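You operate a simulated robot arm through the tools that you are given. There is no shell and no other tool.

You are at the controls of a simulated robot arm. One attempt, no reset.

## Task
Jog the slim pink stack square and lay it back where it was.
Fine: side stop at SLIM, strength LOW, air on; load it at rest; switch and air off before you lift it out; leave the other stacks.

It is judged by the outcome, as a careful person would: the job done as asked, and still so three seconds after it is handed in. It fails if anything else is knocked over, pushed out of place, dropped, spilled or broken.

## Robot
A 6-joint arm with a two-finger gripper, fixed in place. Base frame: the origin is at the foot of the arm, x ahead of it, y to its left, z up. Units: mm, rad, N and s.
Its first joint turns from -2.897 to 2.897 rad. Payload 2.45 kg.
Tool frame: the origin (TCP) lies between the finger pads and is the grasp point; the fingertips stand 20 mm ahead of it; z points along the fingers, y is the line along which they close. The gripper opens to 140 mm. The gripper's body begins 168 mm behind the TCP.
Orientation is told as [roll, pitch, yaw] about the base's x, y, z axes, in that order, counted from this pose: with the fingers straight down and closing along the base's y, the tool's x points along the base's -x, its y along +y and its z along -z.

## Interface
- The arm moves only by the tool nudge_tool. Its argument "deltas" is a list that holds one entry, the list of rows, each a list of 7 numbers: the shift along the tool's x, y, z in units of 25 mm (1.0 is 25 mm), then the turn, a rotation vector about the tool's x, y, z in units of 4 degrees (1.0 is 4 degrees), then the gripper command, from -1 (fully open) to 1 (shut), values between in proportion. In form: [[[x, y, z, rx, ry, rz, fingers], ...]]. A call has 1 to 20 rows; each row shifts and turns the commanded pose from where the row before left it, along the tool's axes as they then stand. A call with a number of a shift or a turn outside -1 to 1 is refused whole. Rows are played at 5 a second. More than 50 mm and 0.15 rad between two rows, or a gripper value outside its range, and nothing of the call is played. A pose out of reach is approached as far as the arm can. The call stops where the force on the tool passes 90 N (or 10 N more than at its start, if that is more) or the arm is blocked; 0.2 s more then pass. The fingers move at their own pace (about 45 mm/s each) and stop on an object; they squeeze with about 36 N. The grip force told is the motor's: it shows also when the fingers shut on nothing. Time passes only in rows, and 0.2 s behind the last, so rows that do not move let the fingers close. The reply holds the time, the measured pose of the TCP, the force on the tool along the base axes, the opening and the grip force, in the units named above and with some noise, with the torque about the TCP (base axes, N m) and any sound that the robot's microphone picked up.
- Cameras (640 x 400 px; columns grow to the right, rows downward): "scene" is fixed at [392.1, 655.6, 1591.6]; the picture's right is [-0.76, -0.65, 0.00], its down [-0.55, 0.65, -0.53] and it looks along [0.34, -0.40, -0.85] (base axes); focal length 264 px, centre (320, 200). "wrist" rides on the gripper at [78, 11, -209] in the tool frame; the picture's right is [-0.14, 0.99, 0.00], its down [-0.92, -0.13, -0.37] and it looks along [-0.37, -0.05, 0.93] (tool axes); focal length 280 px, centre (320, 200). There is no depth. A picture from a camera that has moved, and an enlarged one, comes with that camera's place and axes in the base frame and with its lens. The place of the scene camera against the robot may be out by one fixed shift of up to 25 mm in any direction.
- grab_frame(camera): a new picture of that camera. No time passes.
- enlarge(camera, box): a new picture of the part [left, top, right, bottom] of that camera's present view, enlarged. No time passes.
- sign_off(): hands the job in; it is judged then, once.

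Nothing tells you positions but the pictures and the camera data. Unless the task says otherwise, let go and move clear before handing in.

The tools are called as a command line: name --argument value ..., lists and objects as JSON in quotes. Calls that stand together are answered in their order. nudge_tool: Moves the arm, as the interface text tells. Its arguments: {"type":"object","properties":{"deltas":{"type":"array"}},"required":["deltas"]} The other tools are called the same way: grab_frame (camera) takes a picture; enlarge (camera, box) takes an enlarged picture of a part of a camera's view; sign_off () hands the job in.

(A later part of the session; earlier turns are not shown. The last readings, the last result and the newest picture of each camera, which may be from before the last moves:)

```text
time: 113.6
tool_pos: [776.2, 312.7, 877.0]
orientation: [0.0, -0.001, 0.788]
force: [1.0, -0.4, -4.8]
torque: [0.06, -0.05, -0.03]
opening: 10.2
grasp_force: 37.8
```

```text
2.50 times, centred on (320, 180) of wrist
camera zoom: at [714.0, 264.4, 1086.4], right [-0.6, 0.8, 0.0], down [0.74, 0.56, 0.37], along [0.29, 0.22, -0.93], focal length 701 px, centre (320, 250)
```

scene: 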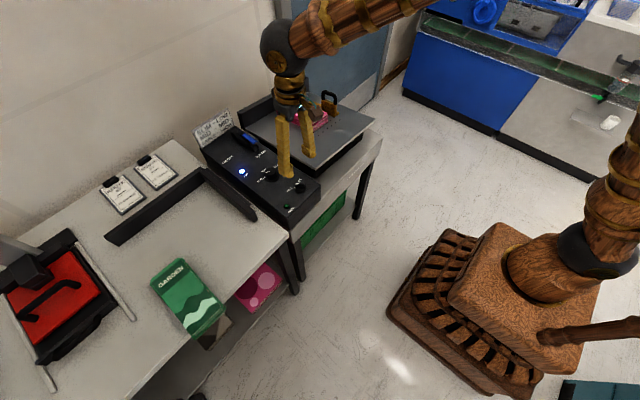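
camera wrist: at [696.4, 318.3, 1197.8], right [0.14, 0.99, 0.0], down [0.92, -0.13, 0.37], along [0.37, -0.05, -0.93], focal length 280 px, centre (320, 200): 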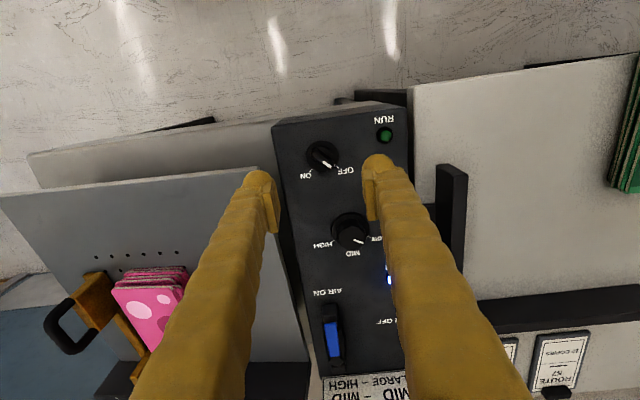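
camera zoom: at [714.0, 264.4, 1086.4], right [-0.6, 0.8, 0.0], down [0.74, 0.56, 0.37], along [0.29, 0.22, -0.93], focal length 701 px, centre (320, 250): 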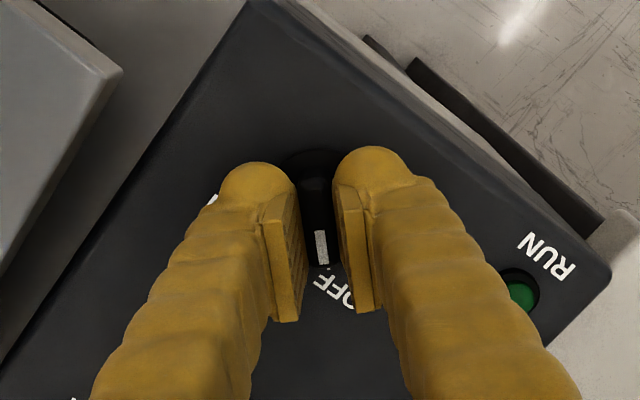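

Gripped the switch bar. Turning clockwise (from above) toward ON.

nudge_tool --deltas '[[[0, 0, 0, 0, 0, 1, 1], [0, 0, 0, 0, 0, 1, 1], [0, 0, 0, 0, 0, 1, 1], [0, 0, 0, 0, 0, 1, 1], [0, 0, 0, 0, 0, 1, 1], [0, 0, 0, 0, 0, 1, 1], [0, 0, 0, 0, 0, 1, 1], [0, 0, 0, 0, 0, 1, 1], [0, 0, 0, 0, 0, 1, 1], [0, 0, 0, 0, 0, 1, 1], [0, 0, 0, 0, 0, 1, 1], [0, 0, 0, 0, 0, 1, 1], [0, 0, 0, 0, 0, 1, 1], [0, 0, 0, 0, 0, 1, 1], [0, 0, 0, 0, 0, 1, 1], [0, 0, 0, 0, 0, 1, 1], [0, 0, 0, 0, 0, 1, 1], [0, 0, 0, 0, 0, 1, 1], [0, 0, 0, 0, 0, 1, 1], [0, 0, 0, 0, 0, 1, 1]]]'

enlarge --camera "wrist" --box '[220, 100, 420, 260]'

enlarge --camera "scene" --box '[200, 80, 380, 220]'

```text
time: 117.8
tool_pos: [775.0, 311.5, 876.4]
orientation: [-0.003, -0.001, -0.611]
force: [-25.4, -77.8, 6.5]
torque: [-0.86, 0.2, 0.03]
opening: 11.9
grasp_force: 38.8
```

```text
2.50 times, centred on (320, 180) of wrist
camera zoom: at [718.4, 365.0, 1086.4], right [0.68, 0.73, 0.0], down [0.68, -0.63, 0.37], along [0.27, -0.25, -0.93], focal length 701 px, centre (320, 250)
```

zoom: 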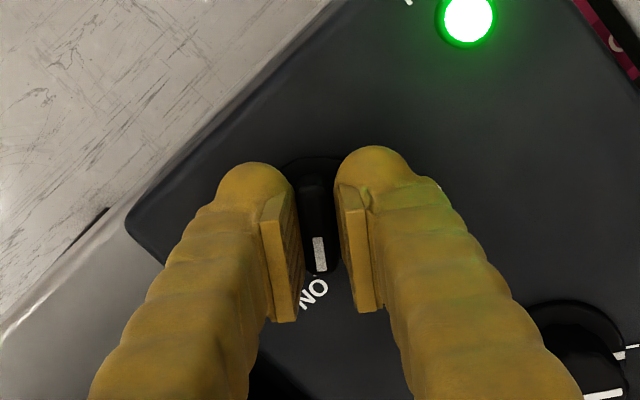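

```text
2.86 times, centred on (290, 150) of scene
camera zoom: at [392.1, 655.6, 1591.6], right [-0.76, -0.65, 0.0], down [-0.55, 0.65, -0.53], along [0.34, -0.4, -0.85], focal length 755 px, centre (406, 343)
```

zoom: 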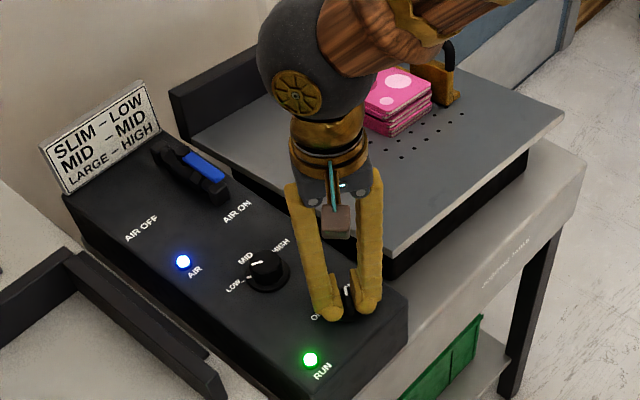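

The RUN lamp is lit. I'll open the fingers to relieve the side load, rise clear, and watch the stack.

nudge_tool --deltas '[[[0, 0, 0, 0, 0, 0, 0.5], [0, 0, 0, 0, 0, 0, 0.3], [0, 0, -0.5, 0, 0, 0, 0.3], [0, 0, -0.7, 0, 0, 0, 0.3], [0, 0, 0, 0, 0, 0, 0.3]]]'

enlarge --camera "wrist" --box '[220, 80, 420, 240]'

enlarge --camera "scene" --box '[200, 80, 380, 220]'

```text
time: 119.0
tool_pos: [777.0, 311.5, 904.8]
orientation: [0.001, 0.0, -0.61]
force: [0.4, -0.3, 0.5]
torque: [-0.02, -0.01, 0.03]
opening: 49.0
grasp_force: 0.0
```

```text
2.50 times, centred on (320, 160) of wrist
camera zoom: at [719.1, 365.1, 1115.3], right [0.68, 0.73, 0.0], down [0.68, -0.63, 0.37], along [0.27, -0.25, -0.93], focal length 701 px, centre (320, 300)
```

zoom: 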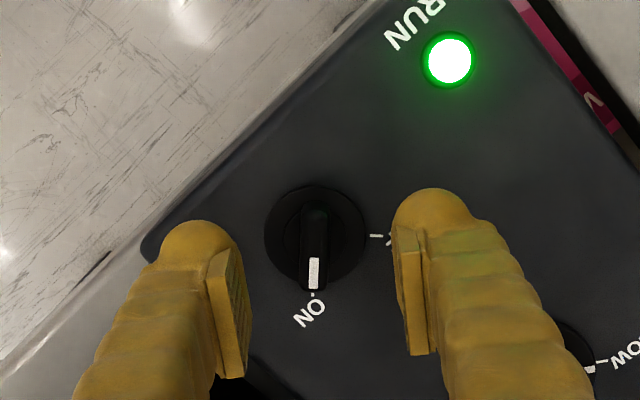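

```text
2.86 times, centred on (290, 150) of scene
camera zoom: at [392.1, 655.6, 1591.6], right [-0.76, -0.65, 0.0], down [-0.55, 0.65, -0.53], along [0.34, -0.4, -0.85], focal length 755 px, centre (406, 343)
```

zoom: 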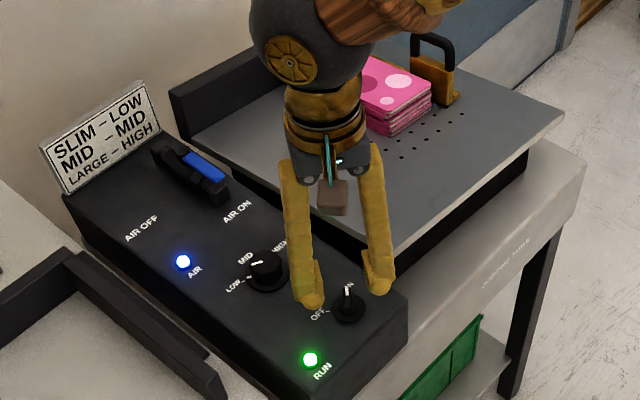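

The pointer is on ON and the stack has already slid against the stop. I'll wait a few seconds and inspect it.

nudge_tool --deltas '[[[0, 0, 0, 0, 0, 0, 0.3], [0, 0, 0, 0, 0, 0, 0.3], [0, 0, 0, 0, 0, 0, 0.3], [0, 0, 0, 0, 0, 0, 0.3], [0, 0, 0, 0, 0, 0, 0.3], [0, 0, 0, 0, 0, 0, 0.3], [0, 0, 0, 0, 0, 0, 0.3], [0, 0, 0, 0, 0, 0, 0.3], [0, 0, 0, 0, 0, 0, 0.3], [0, 0, 0, 0, 0, 0, 0.3], [0, 0, 0, 0, 0, 0, 0.3], [0, 0, 0, 0, 0, 0, 0.3], [0, 0, 0, 0, 0, 0, 0.3], [0, 0, 0, 0, 0, 0, 0.3], [0, 0, 0, 0, 0, 0, 0.3]]]'

enlarge --camera "scene" --box '[260, 70, 360, 140]'

```text
time: 122.2
tool_pos: [777.2, 311.6, 906.7]
orientation: [0.0, -0.001, -0.609]
force: [-0.1, -0.5, -0.3]
torque: [-0.02, -0.01, 0.02]
opening: 49.1
grasp_force: 0.0
```

```text
5.71 times, centred on (310, 105) of scene
camera zoom: at [392.1, 655.6, 1591.6], right [-0.76, -0.65, 0.0], down [-0.55, 0.65, -0.53], along [0.34, -0.4, -0.85], focal length 1510 px, centre (377, 743)
```

zoom: 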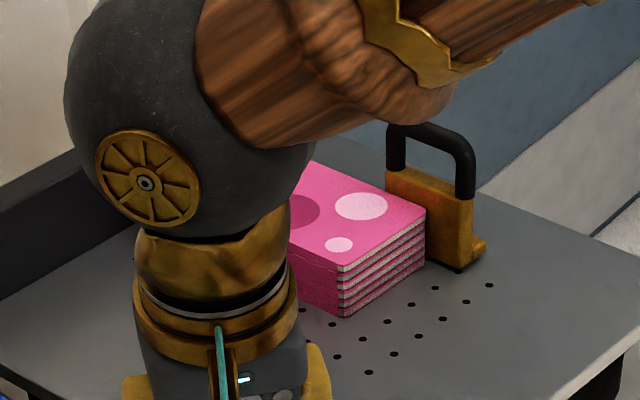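

The near end is now perfectly flush. I'll move back and up briefly to see the whole stack before switching off.

nudge_tool --deltas '[[[0, 0, -1, 0, 0, -1, 0.3], [0, 0, -1, 0, 0, -1, 0.3], [0, 0, -1, 0, 0, -1, 0.3], [0, 0, -1, 0, 0, -1, 0.3], [1, 0, -1, 0, 0, -1, 0.3], [1, 0, 0, 0, 0, -1, 0.3], [1, 0, 0, 0, 0, -1, 0.3], [1, 0, 0, 0, 0, -1, 0.3], [1, 0, 0, 0, 0, -0.72, 0.3]]]'

grab_frame --camera "wrist"

enlarge --camera "scene" --box '[250, 70, 370, 150]'

```text
time: 124.2
tool_pos: [654.7, 334.5, 1031.0]
orientation: [0.001, 0.0, -0.001]
force: [-1.3, -0.2, 0.2]
torque: [-0.01, -0.03, 0.0]
opening: 49.2
grasp_force: 0.0
```

```text
taken
camera wrist: at [576.7, 345.7, 1240.2], right [0.14, 0.99, 0.0], down [0.92, -0.13, 0.37], along [0.37, -0.05, -0.93], focal length 280 px, centre (320, 200)
```

wrist: 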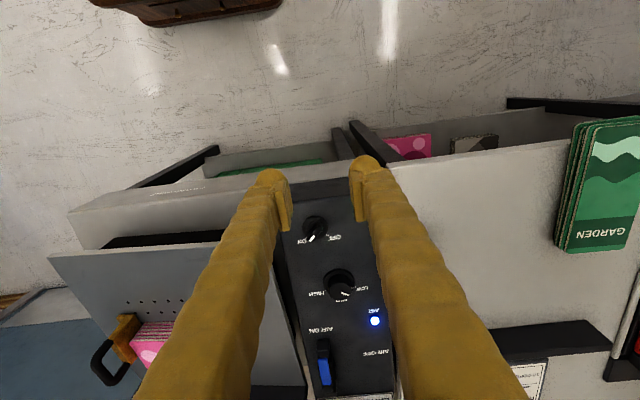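

```text
5.00 times, centred on (310, 110) of scene
camera zoom: at [392.1, 655.6, 1591.6], right [-0.76, -0.65, 0.0], down [-0.55, 0.65, -0.53], along [0.34, -0.4, -0.85], focal length 1322 px, centre (370, 650)
```

zoom: 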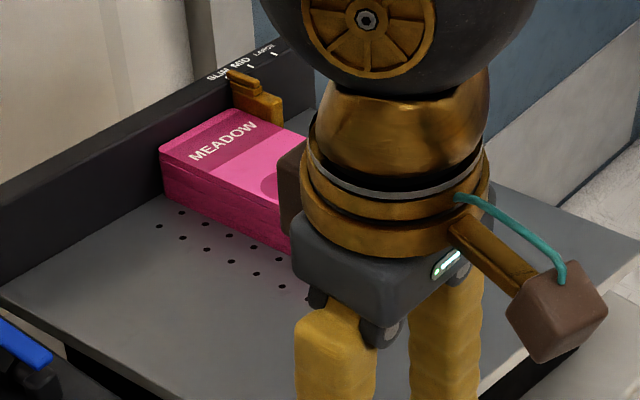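

The whole stack is square against the fence and stop. Now switching off: returning over the switch with yaw -45°.

nudge_tool --deltas '[[[-1, -0.23, 0, 0, 0, 0, 0.3], [-1, -0.23, 0, 0, 0, 0, 0.3], [-1, -0.23, 0, 0, 0, 0, 0.3], [-1, -0.23, 0, 0, 0, 0, 0.3], [-0.86, 0, 0, 0, 0, 0, 0.3], [0, 0, 0.45, 0, 0, 1, 0.3], [0, 0, 0.45, 0, 0, 1, 0.3], [0, 0, 0.45, 0, 0, 1, 0.3], [0, 0, 0.45, 0, 0, 1, 0.3], [0, 0, 0.45, 0, 0, 1, 0.3], [0, 0, 0.45, 0, 0, 1, 0.3], [0, 0, 0.45, 0, 0, 1, 0.3], [0, 0, 0.45, 0, 0, 1, 0.3], [0, 0, 0.45, 0, 0, 1, 0.3], [0, 0, 0.45, 0, 0, 1, 0.3], [0, 0, 0.45, 0, 0, 1, 0.3], [0, 0, 0.45, 0, 0, 0.25, 0.3], [0, 0, 0, 0, 0, 0, 0.3]]]'

enlarge --camera "wrist" --box '[220, 80, 420, 240]'

```text
time: 128.0
tool_pos: [775.7, 312.4, 897.7]
orientation: [0.002, 0.002, -0.785]
force: [0.2, 0.7, -0.7]
torque: [-0.02, -0.01, 0.02]
opening: 49.0
grasp_force: 0.0
```

```text
2.50 times, centred on (320, 160) of wrist
camera zoom: at [728.1, 376.0, 1107.1], right [0.8, 0.6, 0.0], down [0.56, -0.74, 0.37], along [0.22, -0.29, -0.93], focal length 701 px, centre (320, 300)
```

zoom: 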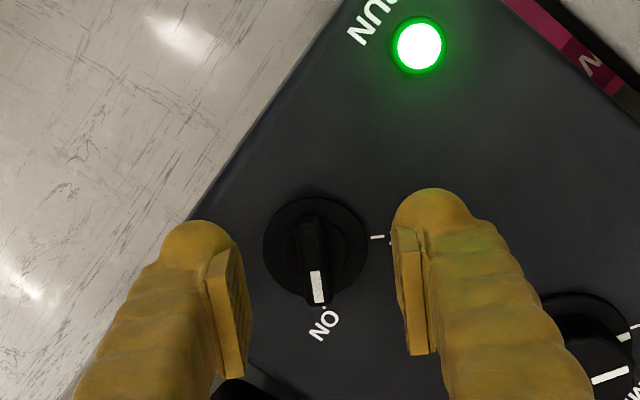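

The RUN lamp is still on. Gripping the switch and turning it back to OFF.

nudge_tool --deltas '[[[0, -0.04, 0.4, 0, 0, 0, 0.4], [0, 0, 0.4, 0, 0, 0, 0.4], [0, 0, 0, 0, 0, 0, 0.7], [0, 0, 0, 0, 0, 0, 1], [0, 0, 0, 0, 0, 0, 1], [0, 0, 0, 0, 0, 0, 1]]]'

nudge_tool --deltas '[[[0, 0, 0, 0, 0, -1, 1], [0, 0, 0, 0, 0, -1, 1], [0, 0, 0, 0, 0, -1, 1], [0, 0, 0, 0, 0, -1, 1], [0, 0, 0, 0, 0, -1, 1], [0, 0, 0, 0, 0, -1, 1], [0, 0, 0, 0, 0, -1, 1], [0, 0, 0, 0, 0, -1, 1], [0, 0, 0, 0, 0, -1, 1], [0, 0, 0, 0, 0, -1, 1], [0, 0, 0, 0, 0, -1, 1], [0, 0, 0, 0, 0, -1, 1], [0, 0, 0, 0, 0, -1, 1], [0, 0, 0, 0, 0, -1, 1], [0, 0, 0, 0, 0, 0, 1]]]'

enlarge --camera "wrist" --box '[220, 80, 420, 240]'

enlarge --camera "scene" --box '[220, 130, 340, 220]'

```text
time: 129.4
tool_pos: [773.6, 309.7, 876.8]
orientation: [0.0, 0.0, -0.787]
force: [-6.1, -7.5, -2.1]
torque: [-0.12, 0.0, 0.04]
opening: 9.8
grasp_force: 37.7
```

```text
time: 132.6
tool_pos: [775.6, 309.9, 876.5]
orientation: [0.001, 0.0, 0.194]
force: [-13.5, -43.4, 1.8]
torque: [-0.47, 0.17, 0.03]
opening: 10.0
grasp_force: 37.4
```

```text
2.50 times, centred on (320, 160) of wrist
camera zoom: at [696.6, 306.4, 1086.7], right [-0.05, 1.0, 0.0], down [0.93, 0.05, 0.37], along [0.37, 0.02, -0.93], focal length 701 px, centre (320, 300)
```

zoom: 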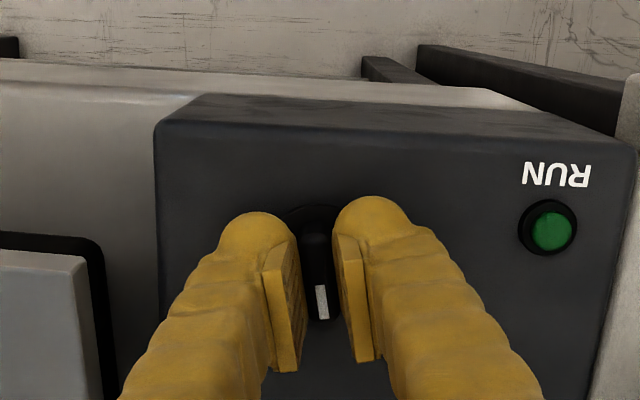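

```text
4.44 times, centred on (280, 175) of scene
camera zoom: at [392.1, 655.6, 1591.6], right [-0.76, -0.65, 0.0], down [-0.55, 0.65, -0.53], along [0.34, -0.4, -0.85], focal length 1175 px, centre (498, 311)
```

zoom: 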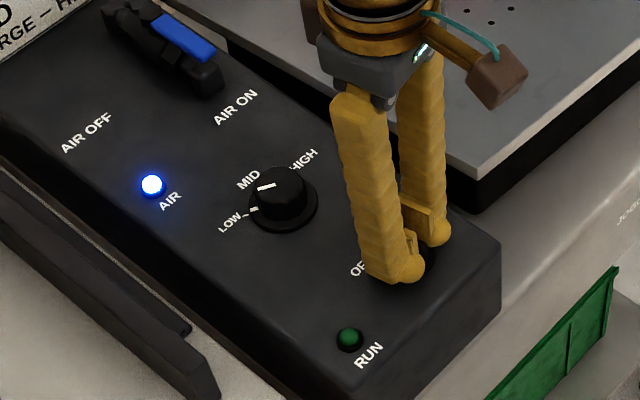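

RUN is off. Continuing to seat the pointer at OFF while easing the side load.

nudge_tool --deltas '[[[0, -0.04, 0, 0, 0, -1, 1], [0, 0, 0, 0, 0, -1, 1], [0, 0, 0, 0, 0, -1, 1], [0, 0, 0, 0, 0, -1, 1], [0, 0, 0, 0, 0, -1, 1], [0, 0, 0, 0, 0, -1, 1], [0, 0, 0, 0, 0, -1, 1], [0, 0, 0, 0, 0, -1, 1], [0, 0, 0, 0, 0, 0, 1], [0, 0, 0, 0, 0, 0, 0.5], [0, 0, 0, 0, 0, 0, 0.3], [0, 0, -0.6, 0, 0, 0, 0.3], [0, 0, -1, 0, 0, 0, 0.3], [0, 0, 0, 0, 0, 0, 0.3]]]'

enlarge --camera "wrist" --box '[220, 80, 420, 240]'

enlarge --camera "scene" --box '[220, 130, 340, 220]'

```text
time: 135.6
tool_pos: [775.0, 308.6, 916.4]
orientation: [0.0, 0.001, 0.747]
force: [-0.4, -1.0, -0.5]
torque: [0.01, 0.0, 0.02]
opening: 48.9
grasp_force: 0.0
```

```text
2.50 times, centred on (320, 160) of wrist
camera zoom: at [710.8, 264.8, 1126.5], right [-0.57, 0.82, 0.0], down [0.76, 0.53, 0.37], along [0.3, 0.21, -0.93], focal length 701 px, centre (320, 300)
```

zoom: 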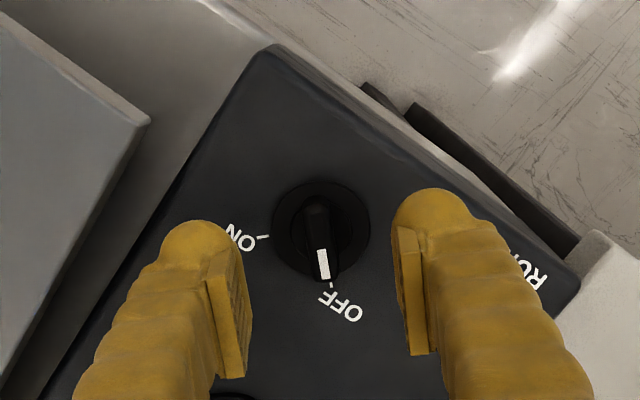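

```text
4.44 times, centred on (280, 175) of scene
camera zoom: at [392.1, 655.6, 1591.6], right [-0.76, -0.65, 0.0], down [-0.55, 0.65, -0.53], along [0.34, -0.4, -0.85], focal length 1175 px, centre (498, 311)
```

zoom: 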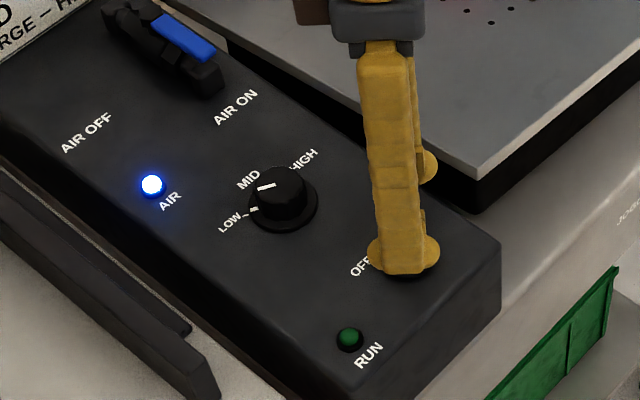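

The switch is at OFF and the RUN lamp is dark. Now to the air lever: I'll rise, square the wrist, and go to the handle's -y side (about (1021, 262)).

nudge_tool --deltas '[[[0, 0, -0.4, 0, 0, 1, 0.5], [0, 0, -0.4, 0, 0, 1, 0.7], [0, 0, -0.4, 0, 0, 1, 1], [0, 0, -0.4, 0, 0, 1, 1], [0, 0, -0.4, 0, 0, 1, 1], [0, 0, -0.4, 0, 0, 1, 1], [0, 0, -0.4, 0, 0, 1, 1], [0, 0, -0.4, 0, 0, 1, 1], [0, 0, -0.4, 0, 0, 1, 1], [0, 0, -0.4, 0, 0, 1, 1], [0, 0, 0, 0, 0, 0.7, 1]]]'

nudge_tool --deltas '[[[-1, -0.2, 0, 0, 0, 0, 1], [-1, -0.2, 0, 0, 0, 0, 1], [-1, -0.2, 0, 0, 0, 0, 1], [-1, -0.2, 0, 0, 0, 0, 1], [-1, -0.2, 0, 0, 0, 0, 1], [-1, -0.2, 0, 0, 0, 0, 1], [-1, -0.2, 0, 0, 0, 0, 1], [-1, -0.2, 0, 0, 0, 0, 1], [-1, -0.2, 0, 0, 0, 0, 1], [-0.8, 0, 0, 0, 0, 0, 1], [0, 0, 1, 0, 0, 0, 1], [0, 0, 1, 0, 0, 0, 1], [0, 0, 0, 0, 0, 0, 1]]]'

grab_frame --camera "wrist"

enlarge --camera "scene" --box '[200, 80, 340, 180]'

```text
time: 138.0
tool_pos: [775.6, 310.4, 1017.4]
orientation: [-0.001, 0.0, 0.002]
force: [0.1, 0.2, -0.7]
torque: [0.02, 0.0, 0.01]
opening: 0.1
grasp_force: 29.2
```

```text
time: 140.8
tool_pos: [1021.5, 265.6, 967.0]
orientation: [0.0, -0.001, 0.001]
force: [-0.3, -0.1, -0.4]
torque: [0.0, 0.0, -0.03]
opening: 0.2
grasp_force: 29.4
```

```text
taken
camera wrist: at [943.3, 276.8, 1175.8], right [0.14, 0.99, 0.0], down [0.92, -0.13, 0.37], along [0.37, -0.05, -0.93], focal length 280 px, centre (320, 200)
```

wrist: 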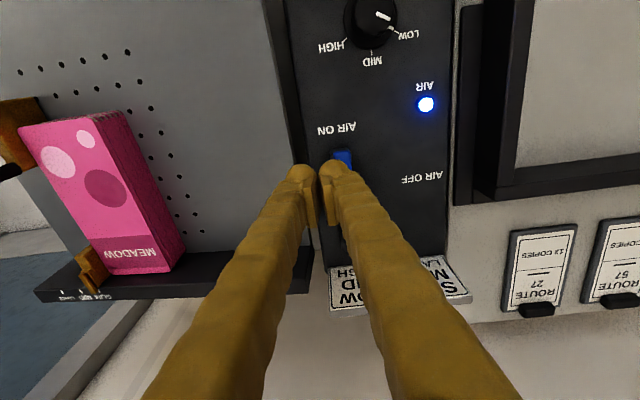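

```text
4.00 times, centred on (270, 130) of scene
camera zoom: at [392.1, 655.6, 1591.6], right [-0.76, -0.65, 0.0], down [-0.55, 0.65, -0.53], along [0.34, -0.4, -0.85], focal length 1057 px, centre (520, 480)
```

zoom: 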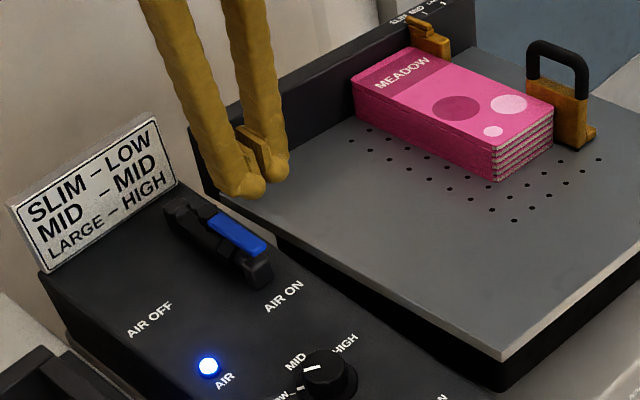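

The stack looks perfectly square. I'll shift slightly to clear the handle, lower beside it, then push it around toward AIR OFF.

nudge_tool --deltas '[[[0, -0.34, 0, 0, 0, 0, 1], [0, 0, 1, 0, 0, 0, 1], [0, 0, 1, 0, 0, 0, 1], [0, 0, 0.66, 0, 0, 0, 1], [0, 0, 0, 0, 0, 0, 1]]]'

nudge_tool --deltas '[[[0, 0.3, 0, 0, 0, 0, 1], [0, 0.24, 0, 0, 0, 0, 1], [0.14, 0.25, 0, 0, 0, 0, 1], [0.11, 0.28, 0, 0, 0, 0, 1], [0.06, 0.34, 0, 0, 0, 0, 1], [0, 0, 0, 0, 0, 0, 1]]]'

enlarge --camera "wrist" --box '[220, 60, 420, 220]'

enlarge --camera "scene" --box '[200, 80, 340, 180]'

```text
time: 142.0
tool_pos: [1021.0, 256.6, 908.2]
orientation: [0.001, -0.005, 0.001]
force: [-32.8, -8.5, 83.0]
torque: [2.02, 0.77, 0.76]
opening: 0.1
grasp_force: 29.2
```

```text
time: 142.3
tool_pos: [1020.9, 259.2, 907.8]
orientation: [0.002, -0.004, 0.001]
force: [-7.9, 1.3, 17.7]
torque: [0.41, 0.32, 0.2]
opening: 0.0
grasp_force: 30.0
stopped in row 1: the force on the tool passed its limit at 104 N (the readings are from after the stop); the commanded pose is now the measured one
```

```text
2.50 times, centred on (320, 140) of wrist
camera zoom: at [942.1, 269.3, 1116.4], right [0.14, 0.99, 0.0], down [0.92, -0.13, 0.37], along [0.37, -0.05, -0.93], focal length 701 px, centre (320, 350)
```

zoom: 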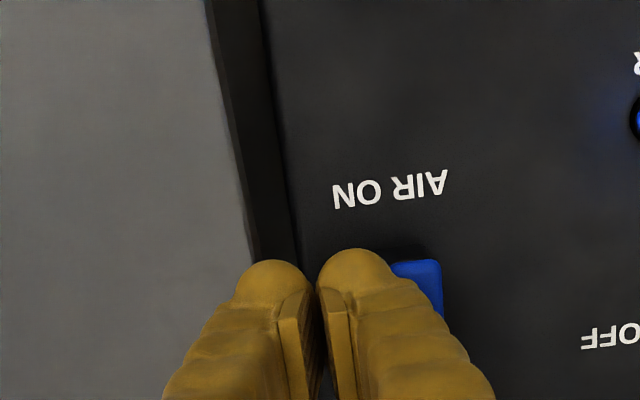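

```text
4.00 times, centred on (270, 130) of scene
camera zoom: at [392.1, 655.6, 1591.6], right [-0.76, -0.65, 0.0], down [-0.55, 0.65, -0.53], along [0.34, -0.4, -0.85], focal length 1057 px, centre (520, 480)
```

zoom: 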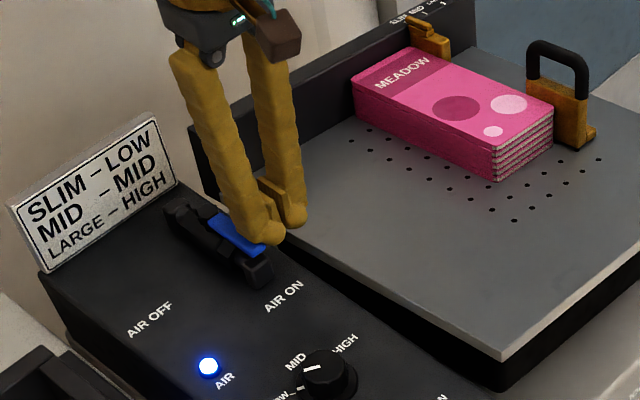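

The wide fingertip had touched the handle's top edge; nothing moved. I'll rise a little, shift further off the handle and come down beside it.

nudge_tool --deltas '[[[0, 0, -0.5, 0, 0, 0, 1], [0, -0.58, 0, 0, 0, 0, 1], [0, 0, 0.4, 0, 0, 0, 1], [0, 0, 0.4, 0, 0, 0, 1], [0, 0, 0, 0, 0, 0, 1]]]'

enlarge --camera "wrist" --box '[220, 60, 420, 220]'

```text
time: 143.5
tool_pos: [1021.7, 243.2, 897.8]
orientation: [0.0, -0.005, 0.004]
force: [0.0, -0.1, 0.2]
torque: [0.0, 0.0, -0.02]
opening: 0.0
grasp_force: 29.0
```

```text
2.50 times, centred on (320, 140) of wrist
camera zoom: at [942.5, 253.9, 1107.0], right [0.14, 0.99, 0.0], down [0.92, -0.13, 0.37], along [0.37, -0.05, -0.93], focal length 701 px, centre (320, 350)
```

zoom: 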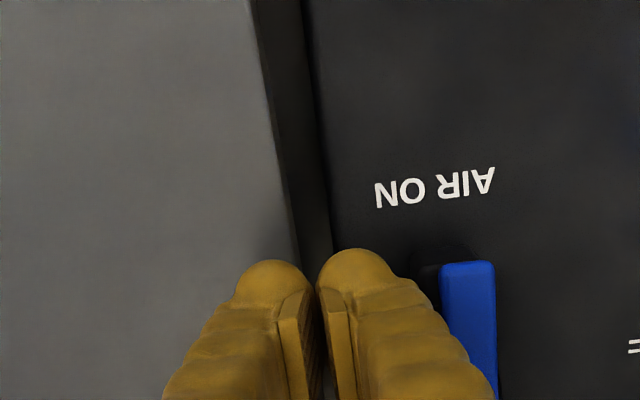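

Clear of everything now. Pushing the handle around, first half.

nudge_tool --deltas '[[[0, 0.35, 0, 0, 0, 0, 1], [0, 0.2, 0, 0, 0, 0, 1], [0.23, 0.26, 0, 0, 0, 0, 1], [0.18, 0.33, 0, 0, 0, 0, 1], [0.12, 0.4, 0, 0, 0, 0, 1], [0.02, 0.44, 0, 0, 0, 0, 1], [0, 0, 0, 0, 0, 0, 1]]]'

enlarge --camera "wrist" --box '[220, 60, 420, 220]'

enlarge --camera "scene" --box '[200, 80, 340, 180]'

```text
time: 145.1
tool_pos: [1007.1, 294.9, 898.3]
orientation: [0.003, -0.004, 0.001]
force: [0.5, 0.0, -0.1]
torque: [0.02, 0.01, 0.01]
opening: 0.0
grasp_force: 29.3
```

```text
2.50 times, centred on (320, 140) of wrist
camera zoom: at [929.1, 304.3, 1106.5], right [0.14, 0.99, 0.0], down [0.92, -0.13, 0.37], along [0.37, -0.05, -0.93], focal length 701 px, centre (320, 350)
```

zoom: 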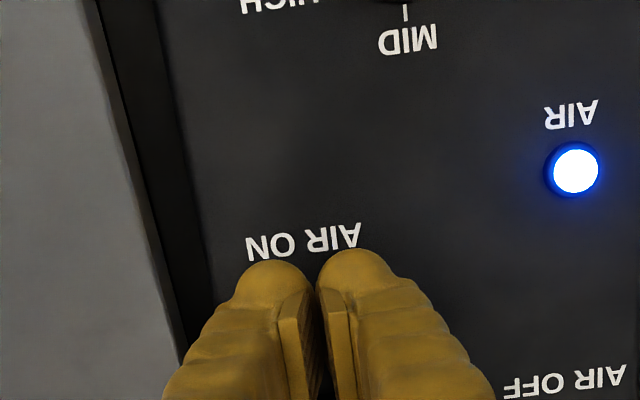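

```text
4.00 times, centred on (270, 130) of scene
camera zoom: at [392.1, 655.6, 1591.6], right [-0.76, -0.65, 0.0], down [-0.55, 0.65, -0.53], along [0.34, -0.4, -0.85], focal length 1057 px, centre (520, 480)
```

zoom: 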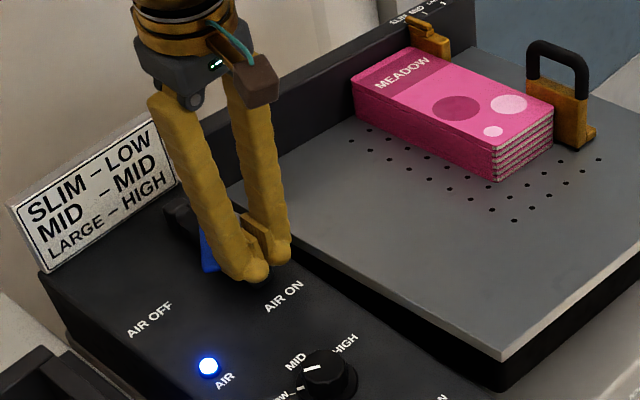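

The handle is swinging round. Continuing the arc to AIR OFF.

nudge_tool --deltas '[[[-0.08, 0.46, 0, 0, 0, 0, 1], [-0.2, 0.46, 0, 0, 0, 0, 1], [-0.31, 0.42, 0, 0, 0, 0, 1], [-0.42, 0.34, 0, 0, 0, 0, 1], [-0.4, 0.2, 0, 0, 0, 0, 1], [0, 0, 0, 0, 0, 0, 1]]]'

enlarge --camera "wrist" --box '[220, 60, 420, 260]'

enlarge --camera "scene" --box '[200, 80, 340, 180]'

```text
time: 146.5
tool_pos: [1043.9, 340.0, 897.8]
orientation: [0.002, -0.006, 0.003]
force: [0.1, -0.7, -1.0]
torque: [0.03, -0.03, 0.01]
opening: 0.0
grasp_force: 29.7
```

```text
2.00 times, centred on (320, 160) of wrist
camera zoom: at [964.4, 351.0, 1107.2], right [0.14, 0.99, 0.0], down [0.92, -0.13, 0.37], along [0.37, -0.05, -0.93], focal length 561 px, centre (320, 280)
```

zoom: 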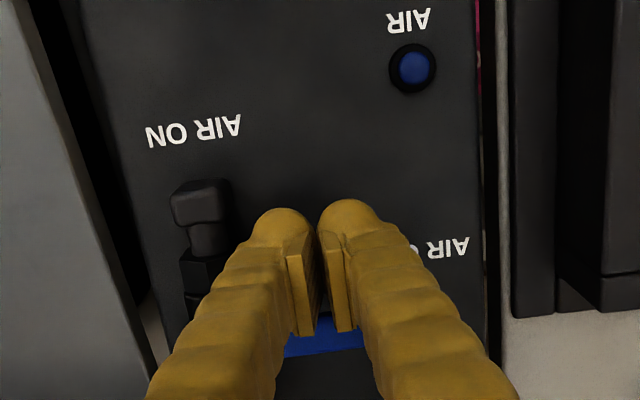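

```text
4.00 times, centred on (270, 130) of scene
camera zoom: at [392.1, 655.6, 1591.6], right [-0.76, -0.65, 0.0], down [-0.55, 0.65, -0.53], along [0.34, -0.4, -0.85], focal length 1057 px, centre (520, 480)
```

zoom: 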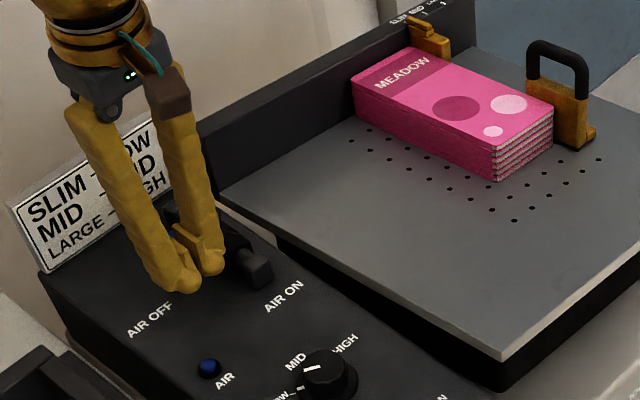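

The AIR lamp is off. A small final push to seat the lever.

nudge_tool --deltas '[[[-0.12, 0, 0, 0, 0, 0, 1], [-0.12, 0, 0, 0, 0, 0, 1], [0, 0, 0, 0, 0, 0, 1]]]'

enlarge --camera "wrist" --box '[220, 60, 420, 260]'

```text
time: 147.3
tool_pos: [1043.8, 341.0, 897.2]
orientation: [0.0, 0.005, 0.002]
force: [-19.3, -2.0, 4.9]
torque: [-0.15, 0.09, -0.11]
opening: 6.3
grasp_force: 29.7
stopped in row 3: the force on the tool passed its limit at 94 N (the readings are from after the stop); the commanded pose is now the measured one
```

```text
2.00 times, centred on (320, 160) of wrist
camera zoom: at [967.6, 351.8, 1107.6], right [0.14, 0.99, 0.0], down [0.92, -0.13, 0.36], along [0.36, -0.05, -0.93], focal length 561 px, centre (320, 280)
```

zoom: 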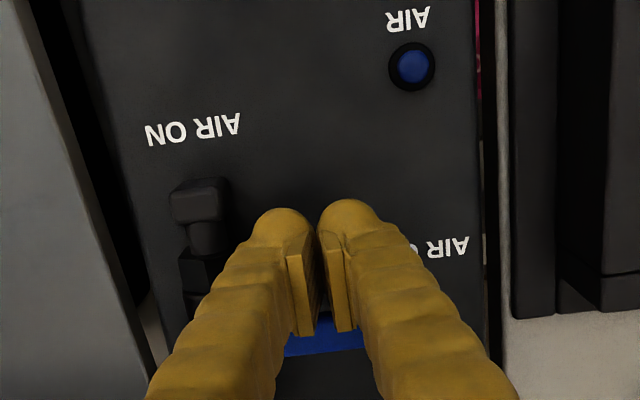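

The lever is seated at OFF and both lamps are dark. I'll back off, rise, and look at the stack and stop from above to plan lifting it out.

nudge_tool --deltas '[[[0.4, 0, 0, 0, 0, 0, 1], [0.2, 0, -0.5, 0, 0, 0, 1], [0, 0, -1, 0, 0, 0, 0.5], [0, 0, -1, 0, 0, 0, 0], [0, 0, -1, 0, 0, 0, -0.4], [0, -1, -1, 0, 0, 0, -0.4], [0.2, -1, 0, 0, 0, 0, -0.4], [0.2, -1, 0, 0, 0, 0, -0.4], [0.2, -1, 0, 0, 0, 0, -0.4], [0.2, -1, 0, 0, 0, 0, -0.4], [0.2, -1, 0, 0, 0, 0, -0.4], [0.2, -1, 0, 0, 0, 0, -0.4], [0.2, -1, 0, 0, 0, 0, -0.4], [0.2, -1, 0, 0, 0, 0, -0.4], [0, -1, 0, 0, 0, 0, -0.4], [0, -1, 0, 0, 0, 0, -0.4], [0, -1, 0, 0, 0, 0, -0.4], [0, -1, 0, 0, 0, 0, -0.4], [0, -1, 0, 0, 0, 0, -0.4], [0, -0.6, 0, 0, 0, 0, -0.4]]]'

grab_frame --camera "wrist"

enlarge --camera "wrist" --box '[220, 100, 420, 300]'

enlarge --camera "scene" --box '[260, 60, 370, 140]'

enlarge --camera "scene" --box '[190, 100, 340, 220]'

```text
time: 151.5
tool_pos: [991.1, -25.1, 1010.9]
orientation: [-0.001, 0.003, 0.002]
force: [-0.3, 0.9, 0.3]
torque: [-0.02, 0.0, 0.01]
opening: 97.8
grasp_force: 0.1
```

```text
taken
camera wrist: at [914.1, -13.8, 1220.3], right [0.14, 0.99, 0.0], down [0.92, -0.13, 0.37], along [0.36, -0.05, -0.93], focal length 280 px, centre (320, 200)
```

wrist: 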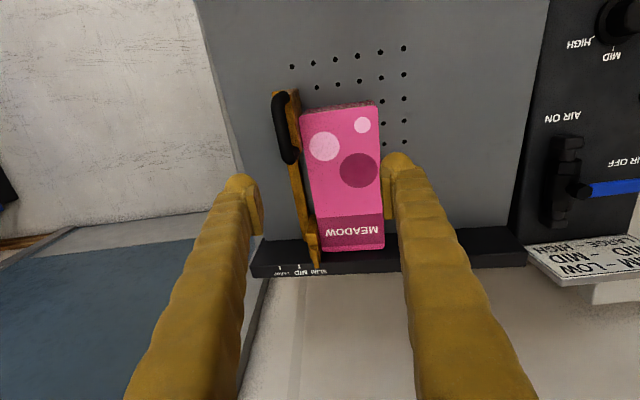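

```text
2.00 times, centred on (320, 200) of wrist
camera zoom: at [914.1, -13.8, 1220.3], right [0.14, 0.99, 0.0], down [0.92, -0.13, 0.37], along [0.36, -0.05, -0.93], focal length 561 px, centre (320, 200)
```

zoom: 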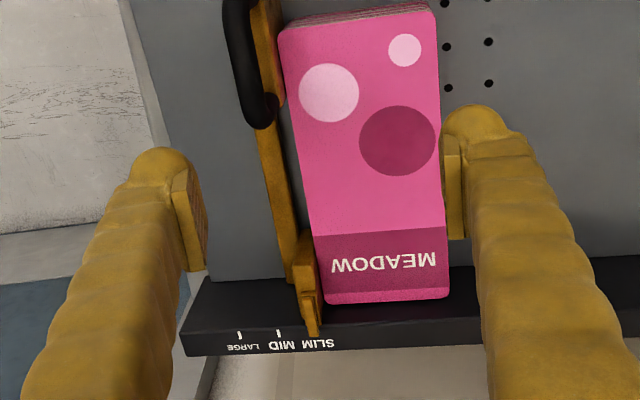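

```text
5.00 times, centred on (315, 100) of scene
camera zoom: at [392.1, 655.6, 1591.6], right [-0.76, -0.65, 0.0], down [-0.55, 0.65, -0.53], along [0.34, -0.4, -0.85], focal length 1322 px, centre (345, 700)
```

zoom: 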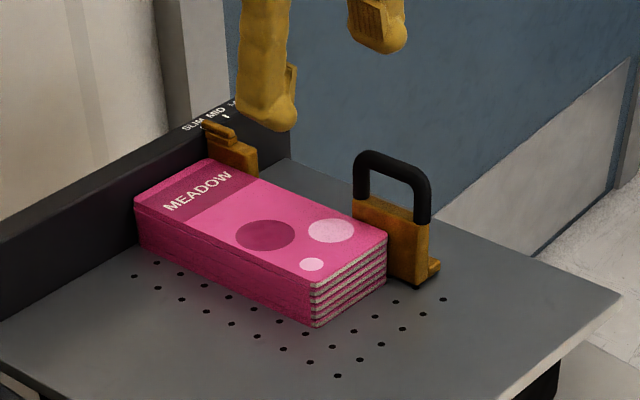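

```text
3.33 times, centred on (265, 160) of scene
camera zoom: at [392.1, 655.6, 1591.6], right [-0.76, -0.65, 0.0], down [-0.55, 0.65, -0.53], along [0.34, -0.4, -0.85], focal length 881 px, centre (503, 333)
```

zoom: 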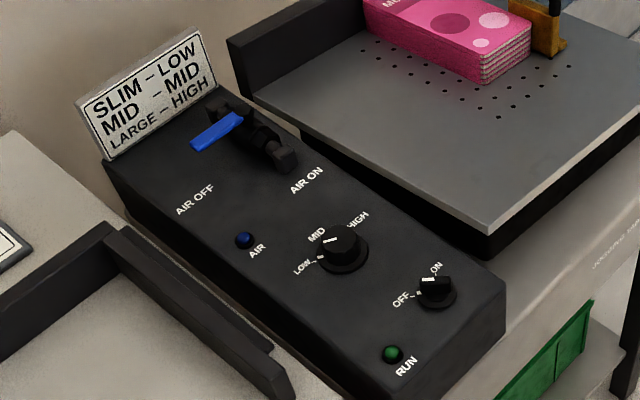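

Everything is off; the stack is square and touches the stop, leaving no room for the left finger. I'll slide the stop aside briefly (stack at rest), then restore it to SLIM after the stack is out. Moving over its handle.

nudge_tool --deltas '[[[0.8, -0.6, 0, 0, 0, 0, 0.3], [0.84, -0.64, 0, 0, 0, 0, 0.3], [0, 0, 0.7, 0, 0, 0, 0.3], [0, 0, 0.7, 0, 0, 0, 0.3], [0, 0, 0.7, 0, 0, 0, 0.3], [0, 0, 0.7, 0, 0, 0, 0.3], [0, 0, 0, 0, 0, 0, 0.3]]]'

enlarge --camera "wrist" --box '[220, 100, 420, 260]'

enlarge --camera "scene" --box '[270, 50, 370, 130]'

```text
time: 153.1
tool_pos: [949.0, -56.7, 941.0]
orientation: [0.0, 0.003, 0.002]
force: [-0.6, -0.3, -0.1]
torque: [-0.01, -0.02, 0.0]
opening: 49.0
grasp_force: 0.1
```

```text
2.50 times, centred on (320, 180) of wrist
camera zoom: at [872.4, -43.9, 1150.7], right [0.14, 0.99, 0.0], down [0.92, -0.13, 0.36], along [0.36, -0.05, -0.93], focal length 701 px, centre (320, 250)
```

zoom: 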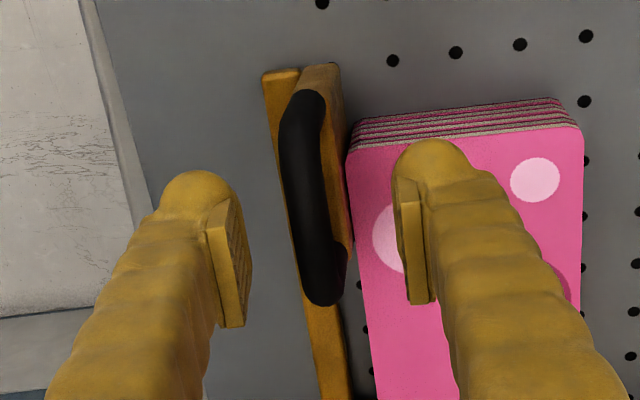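

```text
5.00 times, centred on (320, 90) of scene
camera zoom: at [392.1, 655.6, 1591.6], right [-0.76, -0.65, 0.0], down [-0.55, 0.65, -0.53], along [0.34, -0.4, -0.85], focal length 1322 px, centre (320, 750)
```

zoom: 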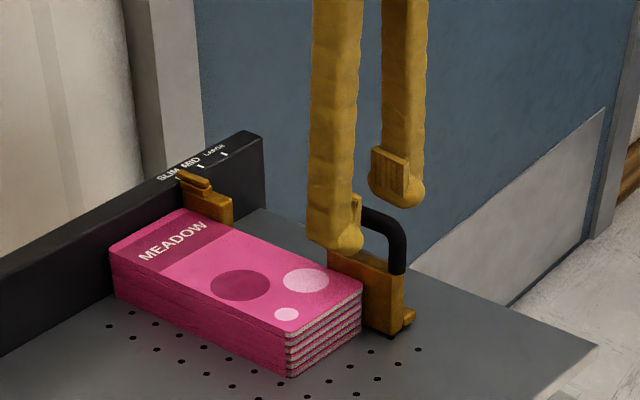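

The fingers straddle the loop and clear the stack's top. Lowering carefully and closing.

nudge_tool --deltas '[[[0, 0, 0.4, 0, 0, 0, 0.4], [0, 0, 0.5, 0, 0, 0, 0.4], [0, 0, 0, 0, 0, 0, 0.4]]]'

nudge_tool --deltas '[[[0, 0, 0, 0, 0, 0, 0.7], [0, 0, 0, 0, 0, 0, 1], [0, 0, 0, 0, 0, 0, 1], [0, 0, 0, 0, 0, 0, 1]]]'

enlarge --camera "wrist" --box '[220, 100, 420, 260]'

```text
time: 153.9
tool_pos: [950.6, -56.2, 918.4]
orientation: [0.0, 0.002, 0.0]
force: [-0.3, -0.5, 0.0]
torque: [0.02, -0.01, 0.01]
opening: 41.9
grasp_force: 0.0
```

```text
time: 154.9
tool_pos: [950.4, -57.9, 917.8]
orientation: [-0.001, 0.003, 0.001]
force: [3.0, -47.7, -4.1]
torque: [0.26, -0.06, 0.63]
opening: 9.1
grasp_force: 36.3
```

```text
2.50 times, centred on (320, 180) of wrist
camera zoom: at [872.8, -46.3, 1127.9], right [0.14, 0.99, 0.0], down [0.92, -0.13, 0.37], along [0.36, -0.05, -0.93], focal length 701 px, centre (320, 250)
```

zoom: 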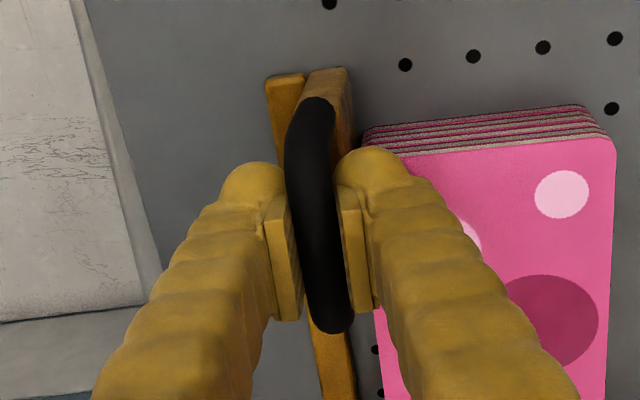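

Gripped. Sliding the stop away from the stack toward LARGE.

nudge_tool --deltas '[[[0.01, -0.25, 0.03, 0, 0, 0, 1], [0.01, -0.25, 0.03, 0, 0, 0, 1], [0.01, -0.25, 0.03, 0, 0, 0, 1], [0.01, -0.25, 0.03, 0, 0, 0, 1], [0, 0, 0, 0, 0, 0, 1]]]'

nudge_tool --deltas '[[[0.01, -0.25, 0.03, 0, 0, 0, 1], [0.01, -0.25, 0.03, 0, 0, 0, 1], [0.01, -0.25, 0.03, 0, 0, 0, 1], [0.01, -0.25, 0.03, 0, 0, 0, 1], [0, 0, 0, 0, 0, 0, 1]]]'

enlarge --camera "wrist" --box '[240, 100, 440, 320]'

enlarge --camera "scene" --box '[270, 60, 370, 140]'

```text
time: 156.1
tool_pos: [950.1, -80.5, 916.6]
orientation: [-0.001, 0.001, 0.001]
force: [17.3, -7.5, 14.0]
torque: [0.07, -0.13, 0.66]
opening: 9.1
grasp_force: 37.0
```

```text
time: 157.3
tool_pos: [948.4, -105.9, 911.6]
orientation: [-0.002, 0.003, 0.002]
force: [25.5, -4.5, 11.1]
torque: [0.05, -0.03, 0.65]
opening: 8.8
grasp_force: 36.6
```

```text
1.82 times, centred on (340, 210) of wrist
camera zoom: at [871.8, -95.1, 1121.4], right [0.14, 0.99, 0.0], down [0.92, -0.13, 0.37], along [0.36, -0.05, -0.93], focal length 510 px, centre (284, 182)
```

zoom: 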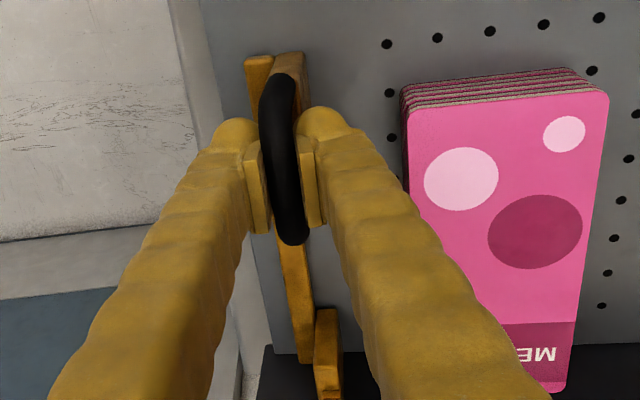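

```text
5.00 times, centred on (320, 100) of scene
camera zoom: at [392.1, 655.6, 1591.6], right [-0.76, -0.65, 0.0], down [-0.55, 0.65, -0.53], along [0.34, -0.4, -0.85], focal length 1322 px, centre (320, 700)
```

zoom: 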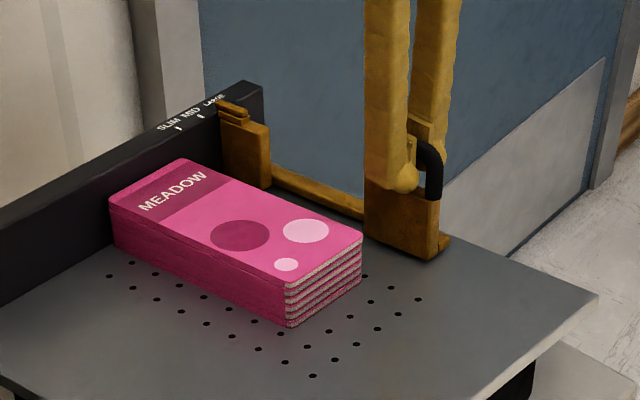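

The stop is out of the way and the stack hasn't moved. Releasing the stop, then rising and positioning over the stack with the deck's tilt.

nudge_tool --deltas '[[[0, 0, 0, 0, 0, 0, 0.6], [0, 0, 0, 0, 0, 0, 0.4], [0, 0, -1, 0, 0, 0, 0.4], [0, 0, -1, 0, 0, 0, 0.2], [0, 0, -1, 0, 0, 0, -0.5], [-0.5, 1, 0, 0, 0, 0, -1], [-0.5, 1, 0, 0, 0, 0, -1], [-0.7, 1, 0, 0, 0, 0, -1], [-0.7, 1, 0, 0, 0, 0, -1], [-0.7, 0.4, 0, 0, 0, 0, -1], [-0.5, 0, 0, -0.5, 0.4, 0, -1], [0, 0, 0, -0.5, 0.4, 0, -1], [0, 0, 0, -0.4, 0.4, 0, -1], [0, 0, 0, 0, 0, 0, -1]]]'

grab_frame --camera "wrist"

enlarge --camera "scene" --box '[260, 40, 380, 140]'

```text
time: 160.3
tool_pos: [1037.9, 5.3, 985.6]
orientation: [0.099, 0.088, 0.006]
force: [0.4, -0.9, -0.6]
torque: [0.0, 0.01, 0.0]
opening: 140.2
grasp_force: 0.1
```

```text
taken
camera wrist: at [979.4, -4.9, 1202.1], right [0.14, 0.99, 0.08], down [0.95, -0.16, 0.27], along [0.28, 0.04, -0.96], focal length 280 px, centre (320, 200)
```

wrist: 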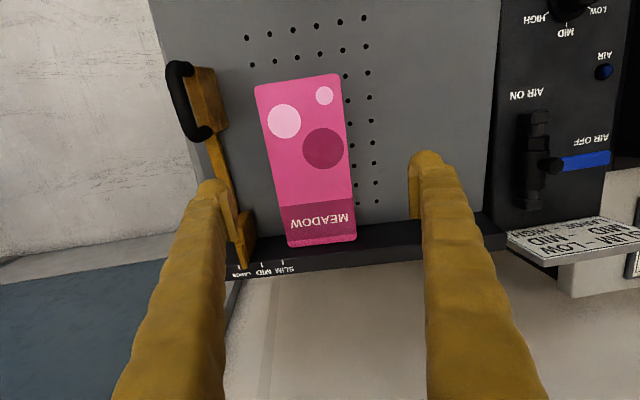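

```text
4.00 times, centred on (320, 90) of scene
camera zoom: at [392.1, 655.6, 1591.6], right [-0.76, -0.65, 0.0], down [-0.55, 0.65, -0.53], along [0.34, -0.4, -0.85], focal length 1057 px, centre (320, 640)
```

zoom: 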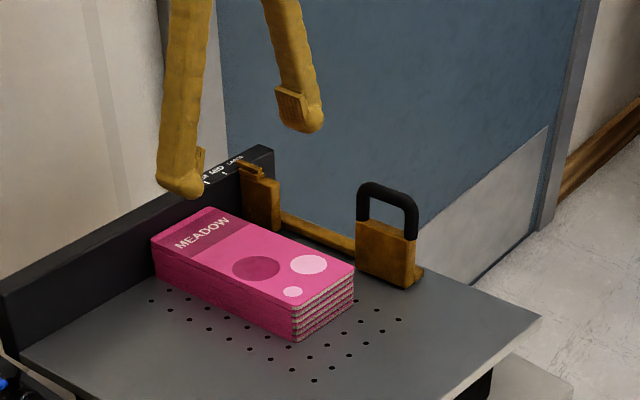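

Aligned in angle; the stack lies about 11 mm to the tool's -y side, so I'll shift and descend most of the way around it.

nudge_tool --deltas '[[[0, -0.45, 0, 0, 0, 0, -1], [0, 0, 0.8, 0, 0, 0, -1], [0, 0, 0.8, 0, 0, 0, -1], [0, 0, 0.8, 0, 0, 0, -1], [0, 0, 0.8, 0, 0, 0, -1], [0, 0, 0.6, 0, 0, 0, -1], [0, 0, 0, 0, 0, 0, -1]]]'

grab_frame --camera "wrist"

enlarge --camera "scene" --box '[260, 50, 370, 140]'

```text
time: 161.9
tool_pos: [1030.1, 2.2, 892.0]
orientation: [0.098, 0.087, 0.006]
force: [0.0, 0.6, -0.9]
torque: [-0.02, -0.01, -0.06]
opening: 140.1
grasp_force: 0.0
```

```text
taken
camera wrist: at [971.0, -6.1, 1106.8], right [0.14, 0.99, 0.08], down [0.95, -0.16, 0.27], along [0.28, 0.04, -0.96], focal length 280 px, centre (320, 200)
```

wrist: 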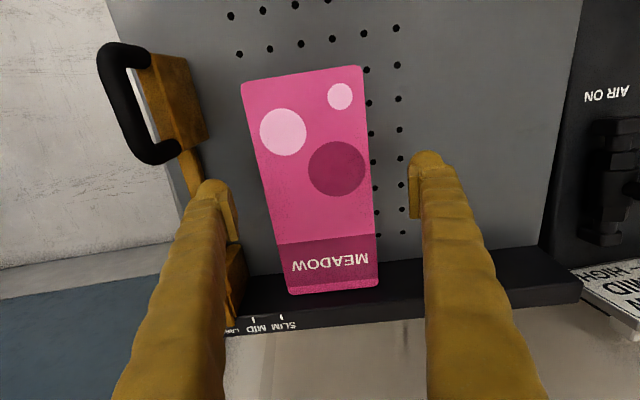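

```text
4.44 times, centred on (315, 95) of scene
camera zoom: at [392.1, 655.6, 1591.6], right [-0.76, -0.65, 0.0], down [-0.55, 0.65, -0.53], along [0.34, -0.4, -0.85], focal length 1175 px, centre (342, 667)
```

zoom: 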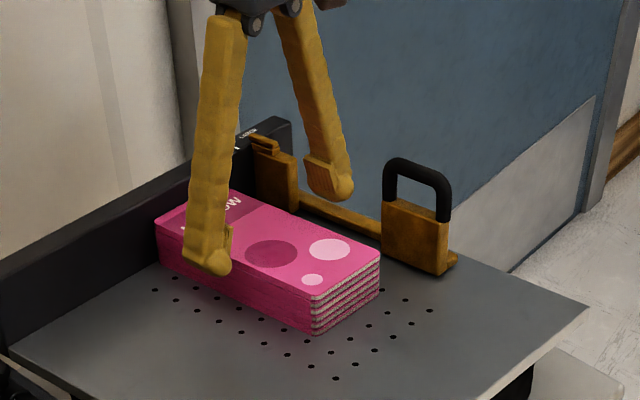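

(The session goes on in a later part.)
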